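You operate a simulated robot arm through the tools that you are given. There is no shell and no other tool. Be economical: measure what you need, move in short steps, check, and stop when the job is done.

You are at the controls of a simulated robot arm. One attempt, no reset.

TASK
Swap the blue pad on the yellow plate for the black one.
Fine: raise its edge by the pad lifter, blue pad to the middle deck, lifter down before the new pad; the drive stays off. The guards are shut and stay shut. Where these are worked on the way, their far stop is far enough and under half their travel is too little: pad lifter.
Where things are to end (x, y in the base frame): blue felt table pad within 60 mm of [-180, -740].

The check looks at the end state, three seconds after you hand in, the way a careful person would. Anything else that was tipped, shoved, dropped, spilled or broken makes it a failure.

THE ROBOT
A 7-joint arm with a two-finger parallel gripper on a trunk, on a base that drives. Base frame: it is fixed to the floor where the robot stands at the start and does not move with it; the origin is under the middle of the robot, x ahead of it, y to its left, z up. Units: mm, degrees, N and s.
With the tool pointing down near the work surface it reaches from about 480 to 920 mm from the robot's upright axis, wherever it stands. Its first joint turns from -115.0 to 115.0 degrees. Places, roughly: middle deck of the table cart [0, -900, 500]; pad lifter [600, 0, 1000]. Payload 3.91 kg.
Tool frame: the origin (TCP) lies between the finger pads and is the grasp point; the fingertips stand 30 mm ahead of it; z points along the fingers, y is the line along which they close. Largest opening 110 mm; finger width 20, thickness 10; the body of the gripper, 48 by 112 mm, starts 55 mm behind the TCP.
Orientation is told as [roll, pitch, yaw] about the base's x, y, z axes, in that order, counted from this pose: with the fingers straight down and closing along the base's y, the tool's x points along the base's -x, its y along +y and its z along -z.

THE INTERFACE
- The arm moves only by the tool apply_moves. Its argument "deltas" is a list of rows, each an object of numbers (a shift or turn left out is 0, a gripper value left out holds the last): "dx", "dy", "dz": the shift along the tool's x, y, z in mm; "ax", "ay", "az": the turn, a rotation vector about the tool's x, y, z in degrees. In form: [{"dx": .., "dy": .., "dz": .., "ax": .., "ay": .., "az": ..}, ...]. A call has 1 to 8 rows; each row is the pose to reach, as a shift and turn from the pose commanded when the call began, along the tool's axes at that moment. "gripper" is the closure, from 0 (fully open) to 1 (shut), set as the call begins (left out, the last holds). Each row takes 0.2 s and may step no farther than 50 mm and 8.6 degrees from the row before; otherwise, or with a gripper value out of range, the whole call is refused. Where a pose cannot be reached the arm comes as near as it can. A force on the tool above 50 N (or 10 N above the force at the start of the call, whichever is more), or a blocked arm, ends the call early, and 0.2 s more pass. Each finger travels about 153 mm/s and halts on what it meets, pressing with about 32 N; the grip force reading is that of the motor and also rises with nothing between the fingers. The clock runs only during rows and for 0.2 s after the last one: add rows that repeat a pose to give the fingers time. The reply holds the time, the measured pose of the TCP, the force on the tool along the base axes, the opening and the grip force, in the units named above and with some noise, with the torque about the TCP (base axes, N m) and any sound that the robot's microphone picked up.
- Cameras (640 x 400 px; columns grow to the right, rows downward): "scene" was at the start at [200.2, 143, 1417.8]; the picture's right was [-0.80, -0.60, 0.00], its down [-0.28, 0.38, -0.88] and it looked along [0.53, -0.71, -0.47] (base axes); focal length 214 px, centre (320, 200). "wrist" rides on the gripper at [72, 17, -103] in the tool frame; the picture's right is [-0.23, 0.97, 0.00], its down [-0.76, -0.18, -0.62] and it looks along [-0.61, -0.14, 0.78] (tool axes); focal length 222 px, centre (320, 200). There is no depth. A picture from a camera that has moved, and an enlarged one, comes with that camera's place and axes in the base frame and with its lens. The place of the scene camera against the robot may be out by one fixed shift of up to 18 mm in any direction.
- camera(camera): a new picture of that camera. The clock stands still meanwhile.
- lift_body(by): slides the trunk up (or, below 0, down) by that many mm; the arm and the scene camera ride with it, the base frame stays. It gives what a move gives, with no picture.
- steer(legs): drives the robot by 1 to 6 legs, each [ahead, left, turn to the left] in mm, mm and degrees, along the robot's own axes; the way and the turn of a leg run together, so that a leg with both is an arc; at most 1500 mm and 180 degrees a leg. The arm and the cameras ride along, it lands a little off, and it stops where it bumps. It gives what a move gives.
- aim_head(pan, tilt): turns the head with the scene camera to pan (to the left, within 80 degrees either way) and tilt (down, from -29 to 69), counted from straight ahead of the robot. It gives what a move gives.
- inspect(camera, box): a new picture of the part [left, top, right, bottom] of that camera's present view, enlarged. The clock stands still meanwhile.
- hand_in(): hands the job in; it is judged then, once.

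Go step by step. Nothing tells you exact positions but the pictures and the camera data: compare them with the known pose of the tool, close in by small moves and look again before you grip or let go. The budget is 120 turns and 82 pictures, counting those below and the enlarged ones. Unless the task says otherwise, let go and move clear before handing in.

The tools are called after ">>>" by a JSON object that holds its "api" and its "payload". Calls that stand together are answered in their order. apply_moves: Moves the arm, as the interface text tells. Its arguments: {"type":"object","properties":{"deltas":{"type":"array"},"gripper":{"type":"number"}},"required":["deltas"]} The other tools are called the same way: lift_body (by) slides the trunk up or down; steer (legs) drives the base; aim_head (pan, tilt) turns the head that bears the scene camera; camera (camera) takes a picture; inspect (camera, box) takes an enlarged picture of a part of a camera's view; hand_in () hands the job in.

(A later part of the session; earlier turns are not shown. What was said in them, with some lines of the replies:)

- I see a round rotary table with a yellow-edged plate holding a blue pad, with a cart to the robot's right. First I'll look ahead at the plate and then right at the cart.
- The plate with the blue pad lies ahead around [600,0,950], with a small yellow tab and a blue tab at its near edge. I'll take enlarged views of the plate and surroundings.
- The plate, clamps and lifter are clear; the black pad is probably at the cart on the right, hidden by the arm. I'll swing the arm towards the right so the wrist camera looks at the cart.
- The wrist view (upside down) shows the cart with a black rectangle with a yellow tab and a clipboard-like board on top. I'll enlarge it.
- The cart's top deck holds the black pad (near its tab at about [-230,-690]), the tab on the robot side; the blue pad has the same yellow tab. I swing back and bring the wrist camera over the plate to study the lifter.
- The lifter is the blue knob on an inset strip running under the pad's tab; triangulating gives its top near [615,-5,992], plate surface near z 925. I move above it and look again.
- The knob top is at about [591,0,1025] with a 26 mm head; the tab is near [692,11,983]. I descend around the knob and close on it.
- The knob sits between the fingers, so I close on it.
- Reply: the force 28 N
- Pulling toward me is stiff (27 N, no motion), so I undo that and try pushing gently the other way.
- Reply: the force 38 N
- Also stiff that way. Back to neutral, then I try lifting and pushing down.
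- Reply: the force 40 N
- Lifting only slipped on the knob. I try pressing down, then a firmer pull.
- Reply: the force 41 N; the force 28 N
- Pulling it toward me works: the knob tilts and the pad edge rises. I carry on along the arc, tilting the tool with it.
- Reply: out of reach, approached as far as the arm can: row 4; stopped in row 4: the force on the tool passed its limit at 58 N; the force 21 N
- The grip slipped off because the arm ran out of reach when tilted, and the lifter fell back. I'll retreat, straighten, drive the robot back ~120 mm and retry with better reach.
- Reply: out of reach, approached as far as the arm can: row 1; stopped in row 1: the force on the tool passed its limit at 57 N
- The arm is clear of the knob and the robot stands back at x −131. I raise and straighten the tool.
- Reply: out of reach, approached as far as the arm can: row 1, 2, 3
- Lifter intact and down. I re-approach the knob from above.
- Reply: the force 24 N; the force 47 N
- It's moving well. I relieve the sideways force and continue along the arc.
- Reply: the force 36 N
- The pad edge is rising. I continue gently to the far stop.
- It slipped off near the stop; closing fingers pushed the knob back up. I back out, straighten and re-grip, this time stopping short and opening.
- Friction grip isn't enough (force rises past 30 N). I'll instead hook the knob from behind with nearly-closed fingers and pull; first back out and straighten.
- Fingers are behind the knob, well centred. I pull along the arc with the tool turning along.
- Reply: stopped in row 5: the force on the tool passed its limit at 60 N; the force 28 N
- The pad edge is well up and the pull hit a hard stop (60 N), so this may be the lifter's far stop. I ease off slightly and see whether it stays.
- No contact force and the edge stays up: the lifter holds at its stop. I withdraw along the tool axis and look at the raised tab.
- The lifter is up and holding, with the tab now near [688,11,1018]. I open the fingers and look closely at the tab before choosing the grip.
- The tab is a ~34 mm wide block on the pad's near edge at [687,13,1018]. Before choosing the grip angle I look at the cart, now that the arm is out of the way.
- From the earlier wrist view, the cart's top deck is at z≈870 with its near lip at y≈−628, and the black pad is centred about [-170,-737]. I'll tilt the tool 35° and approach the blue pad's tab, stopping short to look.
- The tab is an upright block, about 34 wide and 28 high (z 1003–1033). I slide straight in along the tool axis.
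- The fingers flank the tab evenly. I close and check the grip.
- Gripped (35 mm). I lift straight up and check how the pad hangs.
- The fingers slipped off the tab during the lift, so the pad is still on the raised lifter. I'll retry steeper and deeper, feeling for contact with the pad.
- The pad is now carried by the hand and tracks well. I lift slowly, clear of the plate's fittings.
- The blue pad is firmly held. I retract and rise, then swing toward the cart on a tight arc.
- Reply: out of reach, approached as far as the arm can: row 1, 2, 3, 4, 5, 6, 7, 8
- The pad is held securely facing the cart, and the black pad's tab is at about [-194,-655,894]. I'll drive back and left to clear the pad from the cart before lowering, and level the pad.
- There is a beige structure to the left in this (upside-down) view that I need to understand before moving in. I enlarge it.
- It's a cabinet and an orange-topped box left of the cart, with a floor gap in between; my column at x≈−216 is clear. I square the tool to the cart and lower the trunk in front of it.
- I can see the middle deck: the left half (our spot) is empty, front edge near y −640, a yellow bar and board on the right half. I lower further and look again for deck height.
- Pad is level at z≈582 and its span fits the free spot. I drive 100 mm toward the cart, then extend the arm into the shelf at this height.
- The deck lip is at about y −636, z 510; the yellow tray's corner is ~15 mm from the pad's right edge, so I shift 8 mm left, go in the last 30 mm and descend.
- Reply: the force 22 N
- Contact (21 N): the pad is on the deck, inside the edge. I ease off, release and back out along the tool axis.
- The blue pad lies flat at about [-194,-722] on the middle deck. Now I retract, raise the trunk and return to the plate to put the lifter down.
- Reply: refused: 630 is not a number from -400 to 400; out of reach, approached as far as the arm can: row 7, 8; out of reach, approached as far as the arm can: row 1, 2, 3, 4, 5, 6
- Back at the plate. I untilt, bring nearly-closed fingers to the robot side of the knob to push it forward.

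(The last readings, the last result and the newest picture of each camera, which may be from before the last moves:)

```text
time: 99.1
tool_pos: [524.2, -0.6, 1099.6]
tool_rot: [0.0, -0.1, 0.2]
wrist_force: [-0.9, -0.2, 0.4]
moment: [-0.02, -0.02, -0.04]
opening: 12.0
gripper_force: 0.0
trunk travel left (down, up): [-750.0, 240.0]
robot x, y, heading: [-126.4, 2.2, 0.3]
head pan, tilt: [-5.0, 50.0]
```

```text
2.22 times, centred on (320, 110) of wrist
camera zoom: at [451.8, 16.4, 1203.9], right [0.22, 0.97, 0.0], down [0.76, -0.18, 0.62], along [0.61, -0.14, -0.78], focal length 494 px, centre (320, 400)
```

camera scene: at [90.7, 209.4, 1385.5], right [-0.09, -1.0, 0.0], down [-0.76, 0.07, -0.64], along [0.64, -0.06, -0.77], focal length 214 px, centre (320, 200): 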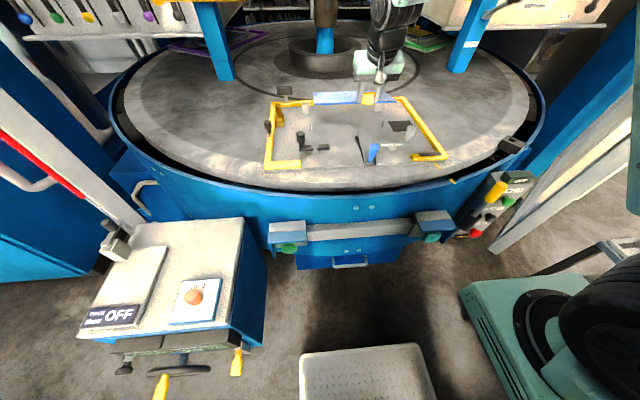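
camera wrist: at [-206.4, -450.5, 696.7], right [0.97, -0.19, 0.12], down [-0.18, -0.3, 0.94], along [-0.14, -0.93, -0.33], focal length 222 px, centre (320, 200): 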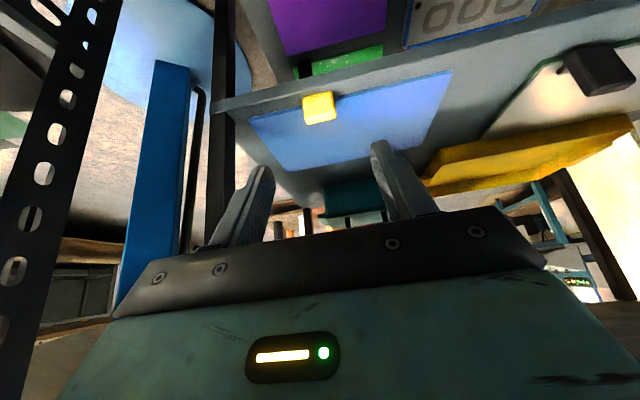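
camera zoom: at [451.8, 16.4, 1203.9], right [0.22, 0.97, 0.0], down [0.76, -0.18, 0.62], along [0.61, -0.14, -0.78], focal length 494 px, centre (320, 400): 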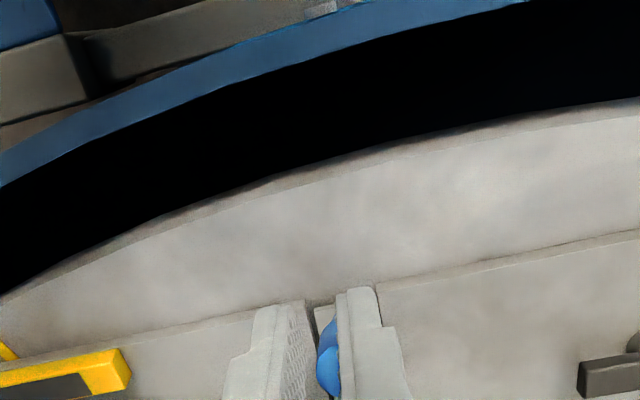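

>>> {"api": "apply_moves", "payload": {"deltas": [{"dz": 44}, {"dz": 86}, {"dz": 86, "dx": -12}, {"dz": 86, "dx": -20}]}}

>>> {"api": "apply_moves", "payload": {"deltas": [{"dx": -6}, {"dx": -12}, {"dx": -18}, {"dx": -23}, {"dx": -28}, {"dx": -32}, {"dx": -32}]}}

>>> {"api": "inspect", "payload": {"camera": "scene", "box": [300, 80, 428, 160]}}

```text
time: 100.1
tool_pos: [542.4, 1.2, 1012.8]
tool_rot: [0.0, 0.0, 0.2]
wrist_force: [-0.8, 0.0, 0.4]
moment: [0.01, -0.02, 0.02]
opening: 12.1
gripper_force: 0.0
trunk travel left (down, up): [-750.0, 240.0]
robot x, y, heading: [-129.7, -1.2, -0.3]
head pan, tilt: [-5.0, 50.0]
```

```text
time: 101.7
tool_pos: [569.4, -1.0, 1012.4]
tool_rot: [-0.2, 0.7, 0.2]
wrist_force: [-48.9, -4.7, 5.8]
moment: [0.05, -0.27, -0.42]
opening: 14.4
gripper_force: 2.8
trunk travel left (down, up): [-750.0, 240.0]
robot x, y, heading: [-124.8, 2.8, 0.1]
head pan, tilt: [-5.0, 50.0]
```

```text
5.00 times, centred on (364, 120) of scene
camera zoom: at [92.7, 209.8, 1386.1], right [-0.09, -1.0, 0.0], down [-0.76, 0.07, -0.64], along [0.64, -0.06, -0.76], focal length 1072 px, centre (100, 600)
```

zoom: 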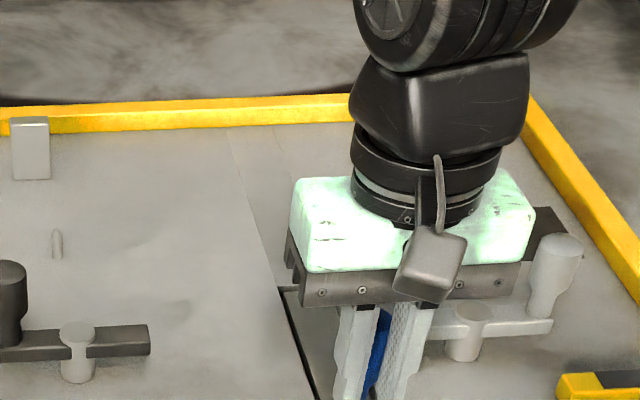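

The knob is upright against its stop (49 N). I back off and check the strip is flush.

>>> {"api": "apply_moves", "payload": {"deltas": [{"dx": 8}, {"dx": 25}, {"dx": 35, "dz": -30}, {"dx": 35, "dz": -80}, {"dx": 35, "dz": -125}, {"dx": 50, "dz": -170}]}}

>>> {"api": "inspect", "payload": {"camera": "scene", "box": [260, 80, 436, 190]}}

```text
time: 103.1
tool_pos: [525.6, 0.6, 1186.0]
tool_rot: [0.1, 0.1, 0.2]
wrist_force: [0.4, -0.5, 0.1]
moment: [-0.02, 0.05, -0.01]
opening: 12.0
gripper_force: 0.1
trunk travel left (down, up): [-750.0, 240.0]
robot x, y, heading: [-126.9, 0.5, -0.1]
head pan, tilt: [-5.0, 50.0]
```

```text
3.64 times, centred on (348, 135) of scene
camera zoom: at [96.4, 210.2, 1385.4], right [-0.09, -1.0, 0.0], down [-0.76, 0.07, -0.64], along [0.64, -0.06, -0.77], focal length 780 px, centre (218, 436)
```

zoom: 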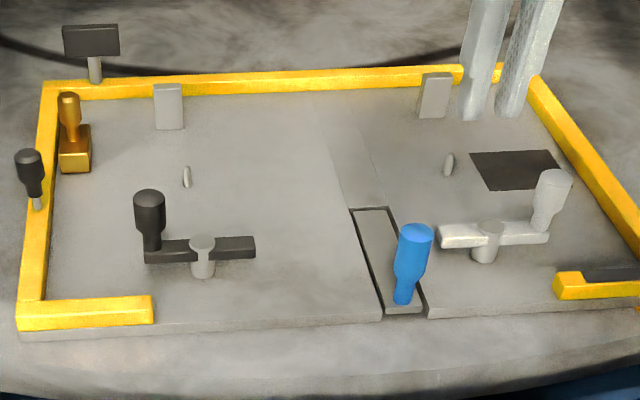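

The lifter is down and flush, and the plate is clear. Now I swing to the cart's top deck for the black pad.

>>> {"api": "apply_moves", "payload": {"deltas": [{"dx": 38, "dz": -20}, {"dx": 77, "dz": -40}, {"dx": 115, "dz": -60}], "gripper": 0.4}}

>>> {"api": "apply_moves", "payload": {"deltas": [{"dx": 2.2, "dy": -48.7, "az": 5.5}, {"dx": 8.8, "dy": -96.9, "az": 11}, {"dx": 19.8, "dy": -144.4, "az": 16.5}, {"dx": 35, "dy": -190.7, "az": 22}, {"dx": 54.3, "dy": -235.4, "az": 27.5}, {"dx": 77.7, "dy": -278.2, "az": 33}, {"dx": 104.8, "dy": -318.7, "az": 38.5}, {"dx": 135.5, "dy": -356.5, "az": 44}]}}

>>> {"api": "apply_moves", "payload": {"deltas": [{"dx": 2.2, "dy": -48.7, "az": 5.7}, {"dx": 8.8, "dy": -96.9, "az": 11.5}, {"dx": 19.8, "dy": -144.4, "az": 17.2}, {"dx": 35, "dy": -190.7, "az": 23}, {"dx": 54.3, "dy": -235.4, "az": 28.7}, {"dx": 77.7, "dy": -278.2, "az": 34.5}, {"dx": 104.8, "dy": -318.7, "az": 40.2}, {"dx": 135.5, "dy": -356.5, "az": 46}]}}

```text
time: 103.9
tool_pos: [414.5, 2.8, 1244.9]
tool_rot: [0.0, 0.0, 0.3]
wrist_force: [0.3, -0.3, -0.3]
moment: [-0.01, 0.05, -0.04]
opening: 66.0
gripper_force: 0.1
trunk travel left (down, up): [-750.0, 240.0]
robot x, y, heading: [-125.1, 4.2, 0.0]
head pan, tilt: [-5.0, 50.0]
```

```text
time: 105.7
tool_pos: [277.1, -359.8, 1244.0]
tool_rot: [0.0, 0.0, -43.7]
wrist_force: [0.3, 0.8, 0.5]
moment: [-0.01, -0.01, 0.0]
opening: 65.8
gripper_force: 0.1
trunk travel left (down, up): [-750.0, 240.0]
robot x, y, heading: [-130.1, -0.1, -0.1]
head pan, tilt: [-5.0, 50.0]
```

```text
time: 107.5
tool_pos: [-64.5, -519.6, 1243.9]
tool_rot: [0.1, 0.0, -89.7]
wrist_force: [0.4, 0.5, 0.5]
moment: [-0.02, 0.05, 0.0]
opening: 65.6
gripper_force: 0.1
trunk travel left (down, up): [-750.0, 240.0]
robot x, y, heading: [-127.6, 2.5, 0.4]
head pan, tilt: [-5.0, 50.0]
```

>>> {"api": "apply_moves", "payload": {"deltas": [{"dx": -12, "dy": -28, "dz": 33}, {"dx": -24, "dy": -56, "dz": 66}, {"dx": -36, "dy": -84, "dz": 99}, {"dx": -48, "dy": -112, "dz": 132}, {"dx": -60, "dy": -136, "dz": 165}]}}

>>> {"api": "inspect", "payload": {"camera": "wrist", "box": [160, 0, 480, 220]}}

```text
time: 108.7
tool_pos: [-202.5, -580.2, 1078.7]
tool_rot: [0.0, 0.0, -89.8]
wrist_force: [-0.4, 0.5, -0.1]
moment: [0.0, 0.04, 0.02]
opening: 65.9
gripper_force: 0.1
trunk travel left (down, up): [-750.0, 240.0]
robot x, y, heading: [-128.3, 1.1, 0.1]
head pan, tilt: [-5.0, 50.0]
```

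```text
1.82 times, centred on (320, 110) of wrist
camera zoom: at [-186.5, -507.3, 1182.0], right [0.97, -0.22, 0.0], down [-0.18, -0.76, 0.62], along [-0.14, -0.61, -0.78], focal length 404 px, centre (320, 364)
```

zoom: 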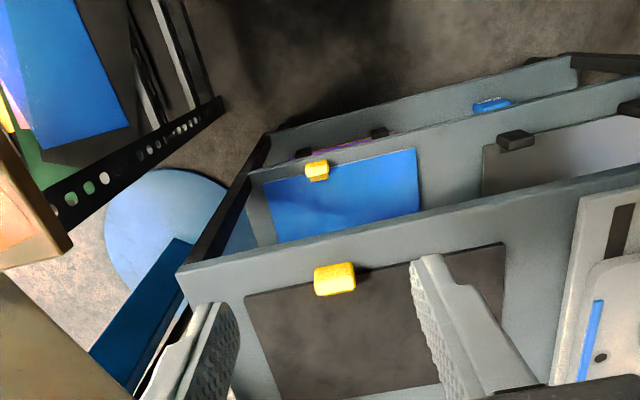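

The blue pad rests well on the middle deck, and the black pad's tab is near [-209,-659,882]. I descend to just above it with a 13° tilt and look again.

>>> {"api": "apply_moves", "payload": {"deltas": [{"dx": -16, "dy": -2, "dz": 30, "ay": -4}, {"dx": -32, "dy": -4, "dz": 60, "ay": -8}, {"dx": -48, "dy": -5, "dz": 90, "ay": -13}, {"dx": -62, "dy": -6.5, "dz": 119, "ay": -13}]}}

>>> {"api": "inspect", "payload": {"camera": "wrist", "box": [216, 60, 424, 240]}}

```text
time: 109.7
tool_pos: [-211.1, -641.9, 958.5]
tool_rot: [-0.1, -13.0, -89.7]
wrist_force: [0.3, -0.1, -0.7]
moment: [0.0, 0.01, -0.04]
opening: 65.9
gripper_force: 0.0
trunk travel left (down, up): [-750.0, 240.0]
robot x, y, heading: [-128.7, 1.4, -0.1]
head pan, tilt: [-5.0, 50.0]
```

```text
2.22 times, centred on (320, 150) of wrist
camera zoom: at [-193.9, -548.7, 1043.3], right [0.97, -0.22, 0.05], down [-0.18, -0.6, 0.78], along [-0.14, -0.77, -0.62], focal length 494 px, centre (320, 311)
```

zoom: 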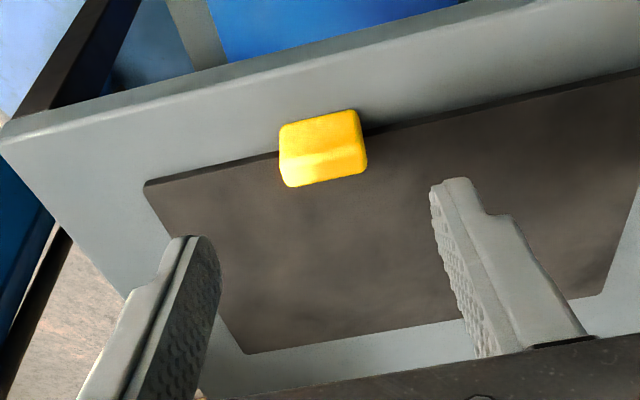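

>>> {"api": "apply_moves", "payload": {"deltas": [{"dx": -5, "dy": 1, "dz": 33}, {"dx": -9, "dy": 1, "dz": 55}, {"dx": -9.2, "dy": 1, "dz": 67}]}}

>>> {"api": "inspect", "payload": {"camera": "wrist", "box": [216, 60, 424, 240]}}

```text
time: 110.5
tool_pos: [-208.9, -666.4, 894.9]
tool_rot: [0.0, -12.9, -89.7]
wrist_force: [-0.3, -0.2, 0.6]
moment: [-0.02, -0.04, -0.02]
opening: 66.0
gripper_force: 0.1
trunk travel left (down, up): [-750.0, 240.0]
robot x, y, heading: [-129.8, -1.6, -0.1]
head pan, tilt: [-5.0, 50.0]
```

```text
2.22 times, centred on (320, 150) of wrist
camera zoom: at [-192.3, -572.8, 981.4], right [0.97, -0.22, 0.05], down [-0.18, -0.6, 0.78], along [-0.14, -0.77, -0.63], focal length 494 px, centre (320, 311)
```

zoom: 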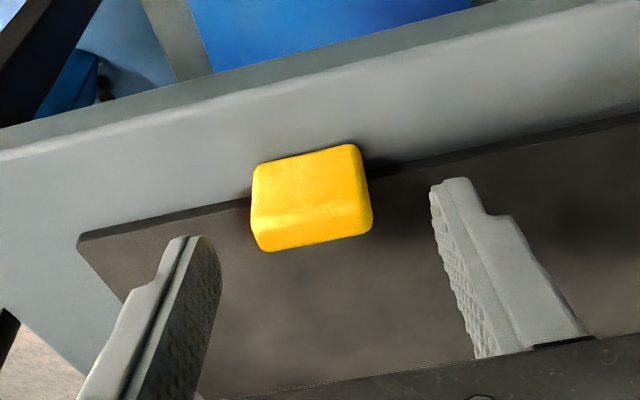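

Tab top is at z≈866, pad top ≈840. I go down the last ~25 mm, feeling for contact.

>>> {"api": "apply_moves", "payload": {"deltas": [{"dx": 0, "dy": -1, "dz": 12}, {"dx": 0.5, "dy": -1, "dz": 19}, {"dx": 0.5, "dy": -1, "dz": 24.5}, {"dx": 0.5, "dy": -1, "dz": 24.5}]}}

>>> {"api": "apply_moves", "payload": {"deltas": [{"dz": 2}, {"dz": 4}, {"dz": 4}]}}

>>> {"api": "inspect", "payload": {"camera": "wrist", "box": [216, 60, 424, 240]}}

```text
time: 111.7
tool_pos: [-210.1, -670.9, 876.5]
tool_rot: [0.0, -13.1, -89.8]
wrist_force: [8.5, 17.7, 27.9]
moment: [0.42, 0.0, -0.15]
opening: 65.8
gripper_force: 0.1
trunk travel left (down, up): [-750.0, 240.0]
robot x, y, heading: [-122.9, 0.7, 0.0]
head pan, tilt: [-5.0, 50.0]
stopped in row 4: the force on the tool passed its limit at 53 N (the readings are from after the stop); the commanded pose is now the measured one
```

```text
time: 112.1
tool_pos: [-210.9, -670.5, 875.1]
tool_rot: [0.1, -13.2, -89.8]
wrist_force: [7.8, 17.2, 25.8]
moment: [0.39, 0.12, -0.25]
opening: 65.5
gripper_force: 0.1
trunk travel left (down, up): [-750.0, 240.0]
robot x, y, heading: [-123.3, 2.5, -0.2]
head pan, tilt: [-5.0, 50.0]
stopped in row 2: the force on the tool passed its limit at 54 N (the readings are from after the stop); the commanded pose is now the measured one
```

```text
2.22 times, centred on (320, 150) of wrist
camera zoom: at [-193.0, -577.0, 960.6], right [0.97, -0.22, 0.05], down [-0.18, -0.6, 0.78], along [-0.14, -0.77, -0.62], focal length 494 px, centre (320, 311)
```

zoom: 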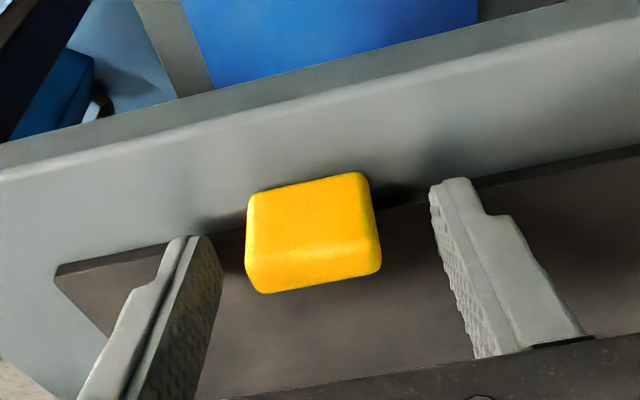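

Contact at TCP z≈876. I ease up 3 mm, shift 3 mm to centre, and close.

>>> {"api": "apply_moves", "payload": {"deltas": [{"dx": -0.7, "dy": 0, "dz": -4}, {"dx": -0.7, "dy": -3, "dz": -4}, {"dx": -0.7, "dy": -3, "dz": -4}]}}

>>> {"api": "apply_moves", "payload": {"deltas": [{"dz": 0}, {"dz": 0}, {"dz": 0}, {"dz": 0}], "gripper": 1}}

>>> {"api": "apply_moves", "payload": {"deltas": [{"dx": -0.7, "dz": -3}, {"dx": -1.4, "dz": -6}, {"dx": -2.2, "dz": -10}, {"dx": -3.4, "dz": -15}, {"dx": -4.6, "dz": -20}]}}

>>> {"api": "inspect", "payload": {"camera": "wrist", "box": [160, 40, 480, 240]}}

```text
time: 112.9
tool_pos: [-213.0, -671.1, 878.5]
tool_rot: [0.0, -13.1, -89.8]
wrist_force: [0.1, -0.7, 0.1]
moment: [0.04, 0.01, 0.0]
opening: 66.1
gripper_force: 0.2
trunk travel left (down, up): [-750.0, 240.0]
robot x, y, heading: [-127.5, 1.3, 0.1]
head pan, tilt: [-5.0, 50.0]
```

```text
time: 113.9
tool_pos: [-212.4, -671.4, 878.6]
tool_rot: [0.0, -12.9, -89.8]
wrist_force: [1.0, 0.1, -0.8]
moment: [-0.1, -0.18, 0.04]
opening: 35.6
gripper_force: 31.5
trunk travel left (down, up): [-750.0, 240.0]
robot x, y, heading: [-131.2, -0.1, 0.1]
head pan, tilt: [-5.0, 50.0]
```

```text
time: 115.1
tool_pos: [-212.4, -671.8, 897.3]
tool_rot: [0.0, -13.2, -89.8]
wrist_force: [1.0, 0.9, -1.9]
moment: [0.22, 0.09, 0.0]
opening: 35.7
gripper_force: 32.4
trunk travel left (down, up): [-750.0, 240.0]
robot x, y, heading: [-126.4, 0.6, 0.2]
head pan, tilt: [-5.0, 50.0]
```

```text
2.00 times, centred on (320, 140) of wrist
camera zoom: at [-195.9, -579.0, 983.1], right [0.97, -0.22, 0.05], down [-0.18, -0.6, 0.78], along [-0.14, -0.77, -0.62], focal length 444 px, centre (320, 320)
```

zoom: 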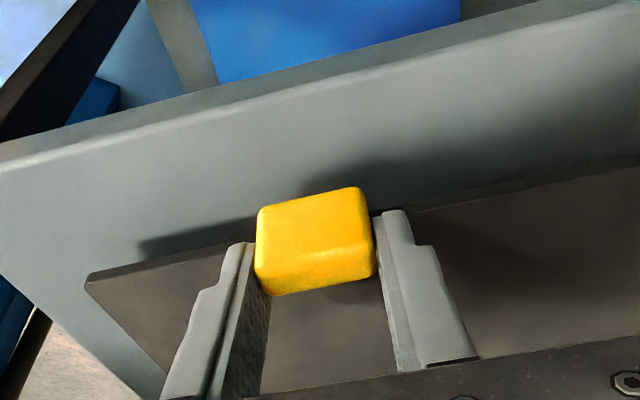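

The black pad is lifted and level. I raise it clear and draw back toward the robot.

>>> {"api": "apply_moves", "payload": {"deltas": [{"dx": -3.4, "dz": -14.6}, {"dx": -11.3, "dz": -48.7}, {"dx": -20.3, "dz": -87.7}, {"dx": -19.5, "dz": -128.9}, {"dx": -9.1, "dz": -172.3}, {"dx": 6.3, "dz": -216.9}, {"dx": 21.7, "dz": -261.5}, {"dx": 37, "dz": -306.1}]}}

```text
time: 116.9
tool_pos: [-214.9, -567.5, 1189.9]
tool_rot: [0.0, -12.9, -89.7]
wrist_force: [-0.4, -1.2, -2.8]
moment: [0.22, 0.09, 0.01]
opening: 35.8
gripper_force: 32.0
trunk travel left (down, up): [-750.0, 240.0]
robot x, y, heading: [-126.0, 3.6, 0.2]
head pan, tilt: [-5.0, 50.0]
```

>>> {"api": "apply_moves", "payload": {"deltas": [{"dx": -5.3, "dy": 48.7, "dz": 1.2, "ax": -1.1, "az": -4.77}, {"dx": -6.5, "dy": 97.8, "dz": 1.5, "ax": -2.2, "az": -9.55}, {"dx": -3.7, "dy": 146.8, "dz": 0.9, "ax": -3.3, "az": -14.3}, {"dx": 3.2, "dy": 195.3, "dz": -0.7, "ax": -4.4, "az": -19.1}, {"dx": 14.1, "dy": 243, "dz": -3.3, "ax": -5.5, "az": -23.9}, {"dx": 29, "dy": 289.7, "dz": -6.7, "ax": -6.6, "az": -28.6}, {"dx": 47.7, "dy": 334.8, "dz": -11, "ax": -7.7, "az": -33.4}]}}

>>> {"api": "steer", "payload": {"legs": [[-150, 0, 0]]}}

```text
time: 118.5
tool_pos: [121.1, -516.3, 1189.9]
tool_rot: [0.0, -13.0, -55.5]
wrist_force: [-0.4, 0.1, -3.8]
moment: [0.1, 0.16, 0.01]
opening: 35.8
gripper_force: 32.3
trunk travel left (down, up): [-750.0, 240.0]
robot x, y, heading: [-127.9, -2.1, -0.1]
head pan, tilt: [-5.0, 50.0]
```

```text
time: 119.9
tool_pos: [-32.9, -517.3, 1188.5]
tool_rot: [0.0, -13.0, -55.6]
wrist_force: [-0.5, -0.1, -2.8]
moment: [0.13, 0.17, 0.03]
opening: 35.6
gripper_force: 32.4
trunk travel left (down, up): [-750.0, 240.0]
robot x, y, heading: [-283.4, 1.5, 0.3]
head pan, tilt: [-5.0, 50.0]
```

>>> {"api": "apply_moves", "payload": {"deltas": [{"dx": -5.3, "dy": 48.7, "dz": 1.2, "ax": -0.96, "az": -4.16}, {"dx": -6.5, "dy": 97.8, "dz": 1.5, "ax": -1.92, "az": -8.32}, {"dx": -3.7, "dy": 146.8, "dz": 0.9, "ax": -2.88, "az": -12.48}, {"dx": 3.2, "dy": 195.3, "dz": -0.7, "ax": -3.84, "az": -16.64}, {"dx": 14.1, "dy": 243, "dz": -3.3, "ax": -4.8, "az": -20.8}, {"dx": 29, "dy": 289.7, "dz": -6.7, "ax": -5.76, "az": -24.96}, {"dx": 47.7, "dy": 334.8, "dz": -11, "ax": -6.72, "az": -29.1}]}}

```text
time: 121.5
tool_pos: [214.2, -288.6, 1186.3]
tool_rot: [-0.1, -13.1, -25.7]
wrist_force: [-0.3, -0.1, -3.6]
moment: [0.05, 0.22, -0.04]
opening: 35.8
gripper_force: 32.1
trunk travel left (down, up): [-750.0, 240.0]
robot x, y, heading: [-280.8, -0.8, -0.1]
head pan, tilt: [-5.0, 50.0]
```

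>>> {"api": "apply_moves", "payload": {"deltas": [{"dx": 5, "dy": 44.9, "dz": -1.2, "ax": -0.83, "az": -3.58}, {"dx": 10, "dy": 89.8, "dz": -2.3, "ax": -1.65, "az": -7.15}, {"dx": 15, "dy": 134.8, "dz": -3.5, "ax": -2.48, "az": -10.7}, {"dx": 20, "dy": 179.7, "dz": -4.6, "ax": -3.3, "az": -14.3}, {"dx": 25, "dy": 224.6, "dz": -5.8, "ax": -4.13, "az": -17.9}, {"dx": 30, "dy": 269.6, "dz": -6.9, "ax": -4.95, "az": -21.5}, {"dx": 35, "dy": 314.5, "dz": -8.1, "ax": -5.78, "az": -25.04}]}}

>>> {"api": "steer", "payload": {"legs": [[150, 0, 0]]}}

```text
time: 123.1
tool_pos: [320.4, 10.8, 1188.3]
tool_rot: [-0.2, -13.0, 0.0]
wrist_force: [-0.6, -0.3, -2.9]
moment: [0.0, 0.16, -0.01]
opening: 35.9
gripper_force: 32.0
trunk travel left (down, up): [-750.0, 240.0]
robot x, y, heading: [-279.5, 3.2, 0.0]
head pan, tilt: [-5.0, 50.0]
```

```text
time: 124.5
tool_pos: [473.7, 11.3, 1187.5]
tool_rot: [-0.1, -13.0, 0.0]
wrist_force: [0.9, 0.0, -2.7]
moment: [-0.11, 0.25, -0.02]
opening: 35.6
gripper_force: 31.8
trunk travel left (down, up): [-750.0, 240.0]
robot x, y, heading: [-127.9, -1.0, 0.0]
head pan, tilt: [-5.0, 50.0]
```

>>> {"api": "apply_moves", "payload": {"deltas": [{"dx": -41.9, "dz": 9.7}, {"dx": -83.8, "dz": 19.4}, {"dx": -125.6, "dz": 29}, {"dx": -167.5, "dz": 38.7}, {"dx": -209.4, "dz": 48.4}, {"dx": -200.4, "dz": 87}, {"dx": -191.4, "dz": 126}, {"dx": -182.4, "dz": 165}]}}

>>> {"api": "inspect", "payload": {"camera": "scene", "box": [256, 80, 416, 180]}}

```text
time: 126.3
tool_pos: [689.8, 10.2, 1067.6]
tool_rot: [-0.1, -13.0, 0.0]
wrist_force: [-1.0, -0.3, -3.0]
moment: [-0.06, 0.16, -0.01]
opening: 35.6
gripper_force: 32.0
trunk travel left (down, up): [-750.0, 240.0]
robot x, y, heading: [-126.1, -2.4, 0.2]
head pan, tilt: [-5.0, 50.0]
```

```text
4.00 times, centred on (336, 130) of scene
camera zoom: at [96.1, 209.3, 1385.6], right [-0.09, -1.0, 0.0], down [-0.76, 0.07, -0.64], along [0.64, -0.06, -0.77], focal length 858 px, centre (256, 480)
```

zoom: 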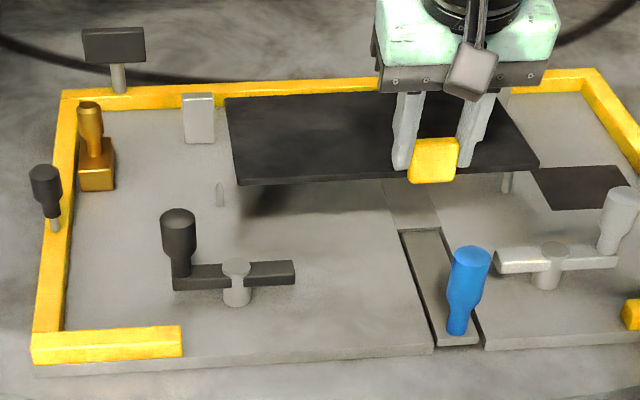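

The black pad hovers over its place; comparing with the first picture it needs ~3 mm left. I lower to just above the plate and compare again.

>>> {"api": "apply_moves", "payload": {"deltas": [{"dx": 5, "dy": 3, "dz": 20}, {"dx": 10, "dy": 3, "dz": 40}, {"dx": 14.5, "dy": 3, "dz": 54}, {"dx": 14.5, "dy": 3, "dz": 54}]}}

>>> {"api": "inspect", "payload": {"camera": "scene", "box": [256, 80, 416, 180]}}

```text
time: 127.3
tool_pos: [687.6, 13.8, 1011.6]
tool_rot: [-0.1, -12.9, -0.1]
wrist_force: [0.0, 0.5, -3.4]
moment: [-0.08, 0.18, -0.01]
opening: 35.8
gripper_force: 32.7
trunk travel left (down, up): [-750.0, 240.0]
robot x, y, heading: [-129.1, 0.6, -0.2]
head pan, tilt: [-5.0, 50.0]
```

```text
4.00 times, centred on (336, 130) of scene
camera zoom: at [96.4, 209.3, 1385.5], right [-0.09, -1.0, 0.0], down [-0.76, 0.07, -0.64], along [0.64, -0.06, -0.77], focal length 858 px, centre (256, 480)
```

zoom: 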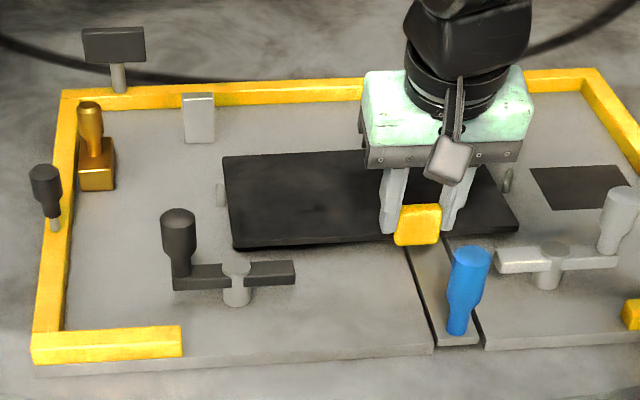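

Very close to the blue pad's original place; I nudge 3 mm forward, 1° clockwise, and lower to contact.

>>> {"api": "apply_moves", "payload": {"deltas": [{"dx": -2.5, "dz": 1.5, "az": 1}, {"dx": -1.9, "dz": 4, "az": 1}, {"dx": -1.5, "dz": 6.5, "az": 1}, {"dx": -1.5, "dz": 6.5, "az": 1}]}}

>>> {"api": "apply_moves", "payload": {"deltas": [{"dx": 0.4, "dz": 2}, {"dx": 0.8, "dz": 4}, {"dx": 0.8, "dz": 4}]}}

```text
time: 128.3
tool_pos: [688.7, 14.4, 1007.1]
tool_rot: [0.1, -13.0, -1.0]
wrist_force: [-4.5, -1.5, 4.7]
moment: [-0.32, -0.89, -0.09]
opening: 35.8
gripper_force: 31.9
trunk travel left (down, up): [-750.0, 240.0]
robot x, y, heading: [-127.5, 0.6, 0.1]
head pan, tilt: [-5.0, 50.0]
```

```text
time: 129.1
tool_pos: [689.8, 15.9, 1001.3]
tool_rot: [0.2, -13.0, -0.9]
wrist_force: [-2.9, 3.0, 6.1]
moment: [-0.26, -1.04, 0.27]
opening: 36.0
gripper_force: 32.1
trunk travel left (down, up): [-750.0, 240.0]
robot x, y, heading: [-127.6, -1.7, -0.0]
head pan, tilt: [-5.0, 50.0]
```

>>> {"api": "inspect", "payload": {"camera": "scene", "box": [256, 80, 416, 180]}}

```text
4.00 times, centred on (336, 130) of scene
camera zoom: at [95.8, 209.5, 1385.6], right [-0.09, -1.0, 0.0], down [-0.76, 0.07, -0.64], along [0.64, -0.06, -0.77], focal length 858 px, centre (256, 480)
```

zoom: 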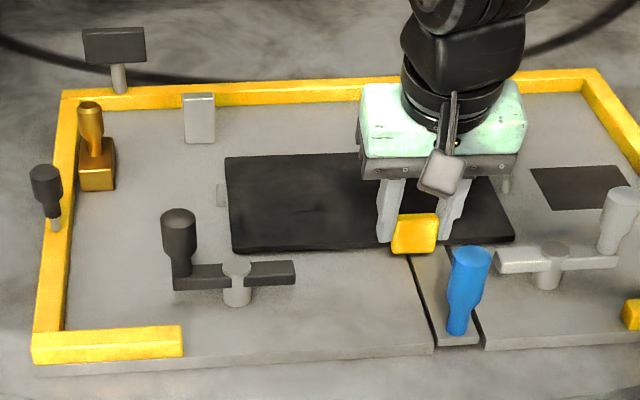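

The pad matches the original blue outline within a few mm. I shift 2 mm right, ease down a touch and release.

>>> {"api": "apply_moves", "payload": {"deltas": [{"dy": -3, "dz": 0}, {"dy": -3, "dz": 1.5}, {"dy": -3, "dz": 1.5}]}}

>>> {"api": "apply_moves", "payload": {"deltas": [{"dz": 0}, {"dz": 0}, {"dz": -8}, {"dz": -25}, {"dz": -55}, {"dz": -95}, {"dz": -140}], "gripper": 0.4}}

>>> {"api": "inspect", "payload": {"camera": "scene", "box": [256, 80, 416, 180]}}

```text
time: 129.9
tool_pos: [689.6, 10.7, 1002.6]
tool_rot: [0.3, -13.0, -1.0]
wrist_force: [-6.2, 2.7, 6.2]
moment: [-0.01, -0.84, 0.33]
opening: 35.6
gripper_force: 31.4
trunk travel left (down, up): [-750.0, 240.0]
robot x, y, heading: [-125.9, 0.1, 0.1]
head pan, tilt: [-5.0, 50.0]
```

```text
time: 131.5
tool_pos: [657.2, 10.4, 1138.1]
tool_rot: [0.2, -12.8, -1.1]
wrist_force: [0.6, 0.2, 0.0]
moment: [0.0, 0.04, 0.04]
opening: 66.1
gripper_force: 0.0
trunk travel left (down, up): [-750.0, 240.0]
robot x, y, heading: [-127.5, -1.1, 0.5]
head pan, tilt: [-5.0, 50.0]
```

```text
4.00 times, centred on (336, 130) of scene
camera zoom: at [96.8, 209.4, 1385.4], right [-0.09, -1.0, 0.0], down [-0.76, 0.07, -0.64], along [0.64, -0.06, -0.77], focal length 858 px, centre (256, 480)
```

zoom: 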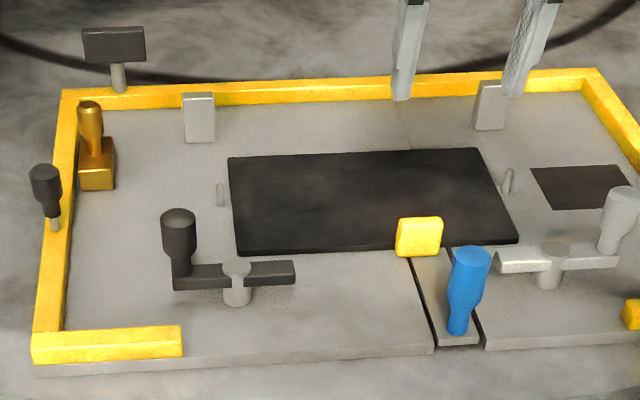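

The black pad lies flat within about 4 mm of where the blue one was, and the lifter is down. I move the arm clear and take a last overall look.

>>> {"api": "apply_moves", "payload": {"deltas": [{"dx": 30, "dz": -20}, {"dx": 65, "dz": -45}, {"dx": 100, "dz": -70}, {"dx": 135, "dz": -95}]}}

>>> {"api": "camera", "payload": {"camera": "scene"}}

```text
time: 132.5
tool_pos: [506.6, 12.9, 1199.7]
tool_rot: [0.2, -13.0, -1.2]
wrist_force: [0.3, 0.2, 0.0]
moment: [0.01, 0.04, 0.02]
opening: 66.1
gripper_force: 0.1
trunk travel left (down, up): [-750.0, 240.0]
robot x, y, heading: [-127.9, 2.4, 0.0]
head pan, tilt: [-5.0, 50.0]
```

```text
8 pictures are left
camera scene: at [97.0, 209.5, 1385.4], right [-0.09, -1.0, 0.0], down [-0.76, 0.07, -0.64], along [0.64, -0.06, -0.77], focal length 214 px, centre (320, 200)
```

scene: 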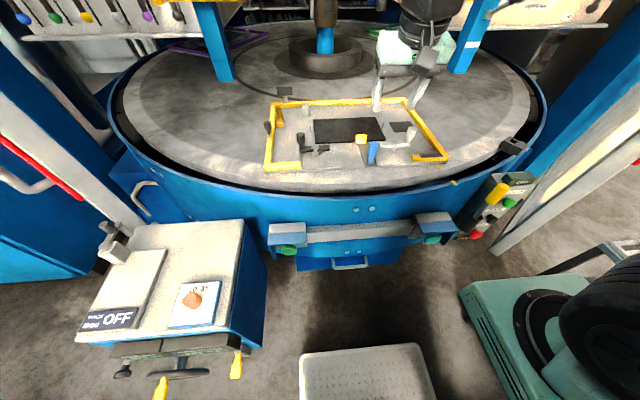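

Black pad in place, blue pad on the middle deck, lifter down, drive still off, and the arm is clear. I hand in.

>>> {"api": "hand_in", "payload": {}}

```text
The job is handed in.
```

The swap is done and handed in. The black pad lies flat on the yellow plate, about 4 mm from where the blue one was. The blue pad is on the middle deck at about [-194, -722], roughly 23 mm from the target.

The lifter went to its far stop to raise the pad and was down again before the black pad went on. The drive stayed off and I did not touch the guards. My first four tries at raising the lifter slipped off the knob and one lift of the blue pad slipped off its tab; I saw no damage.
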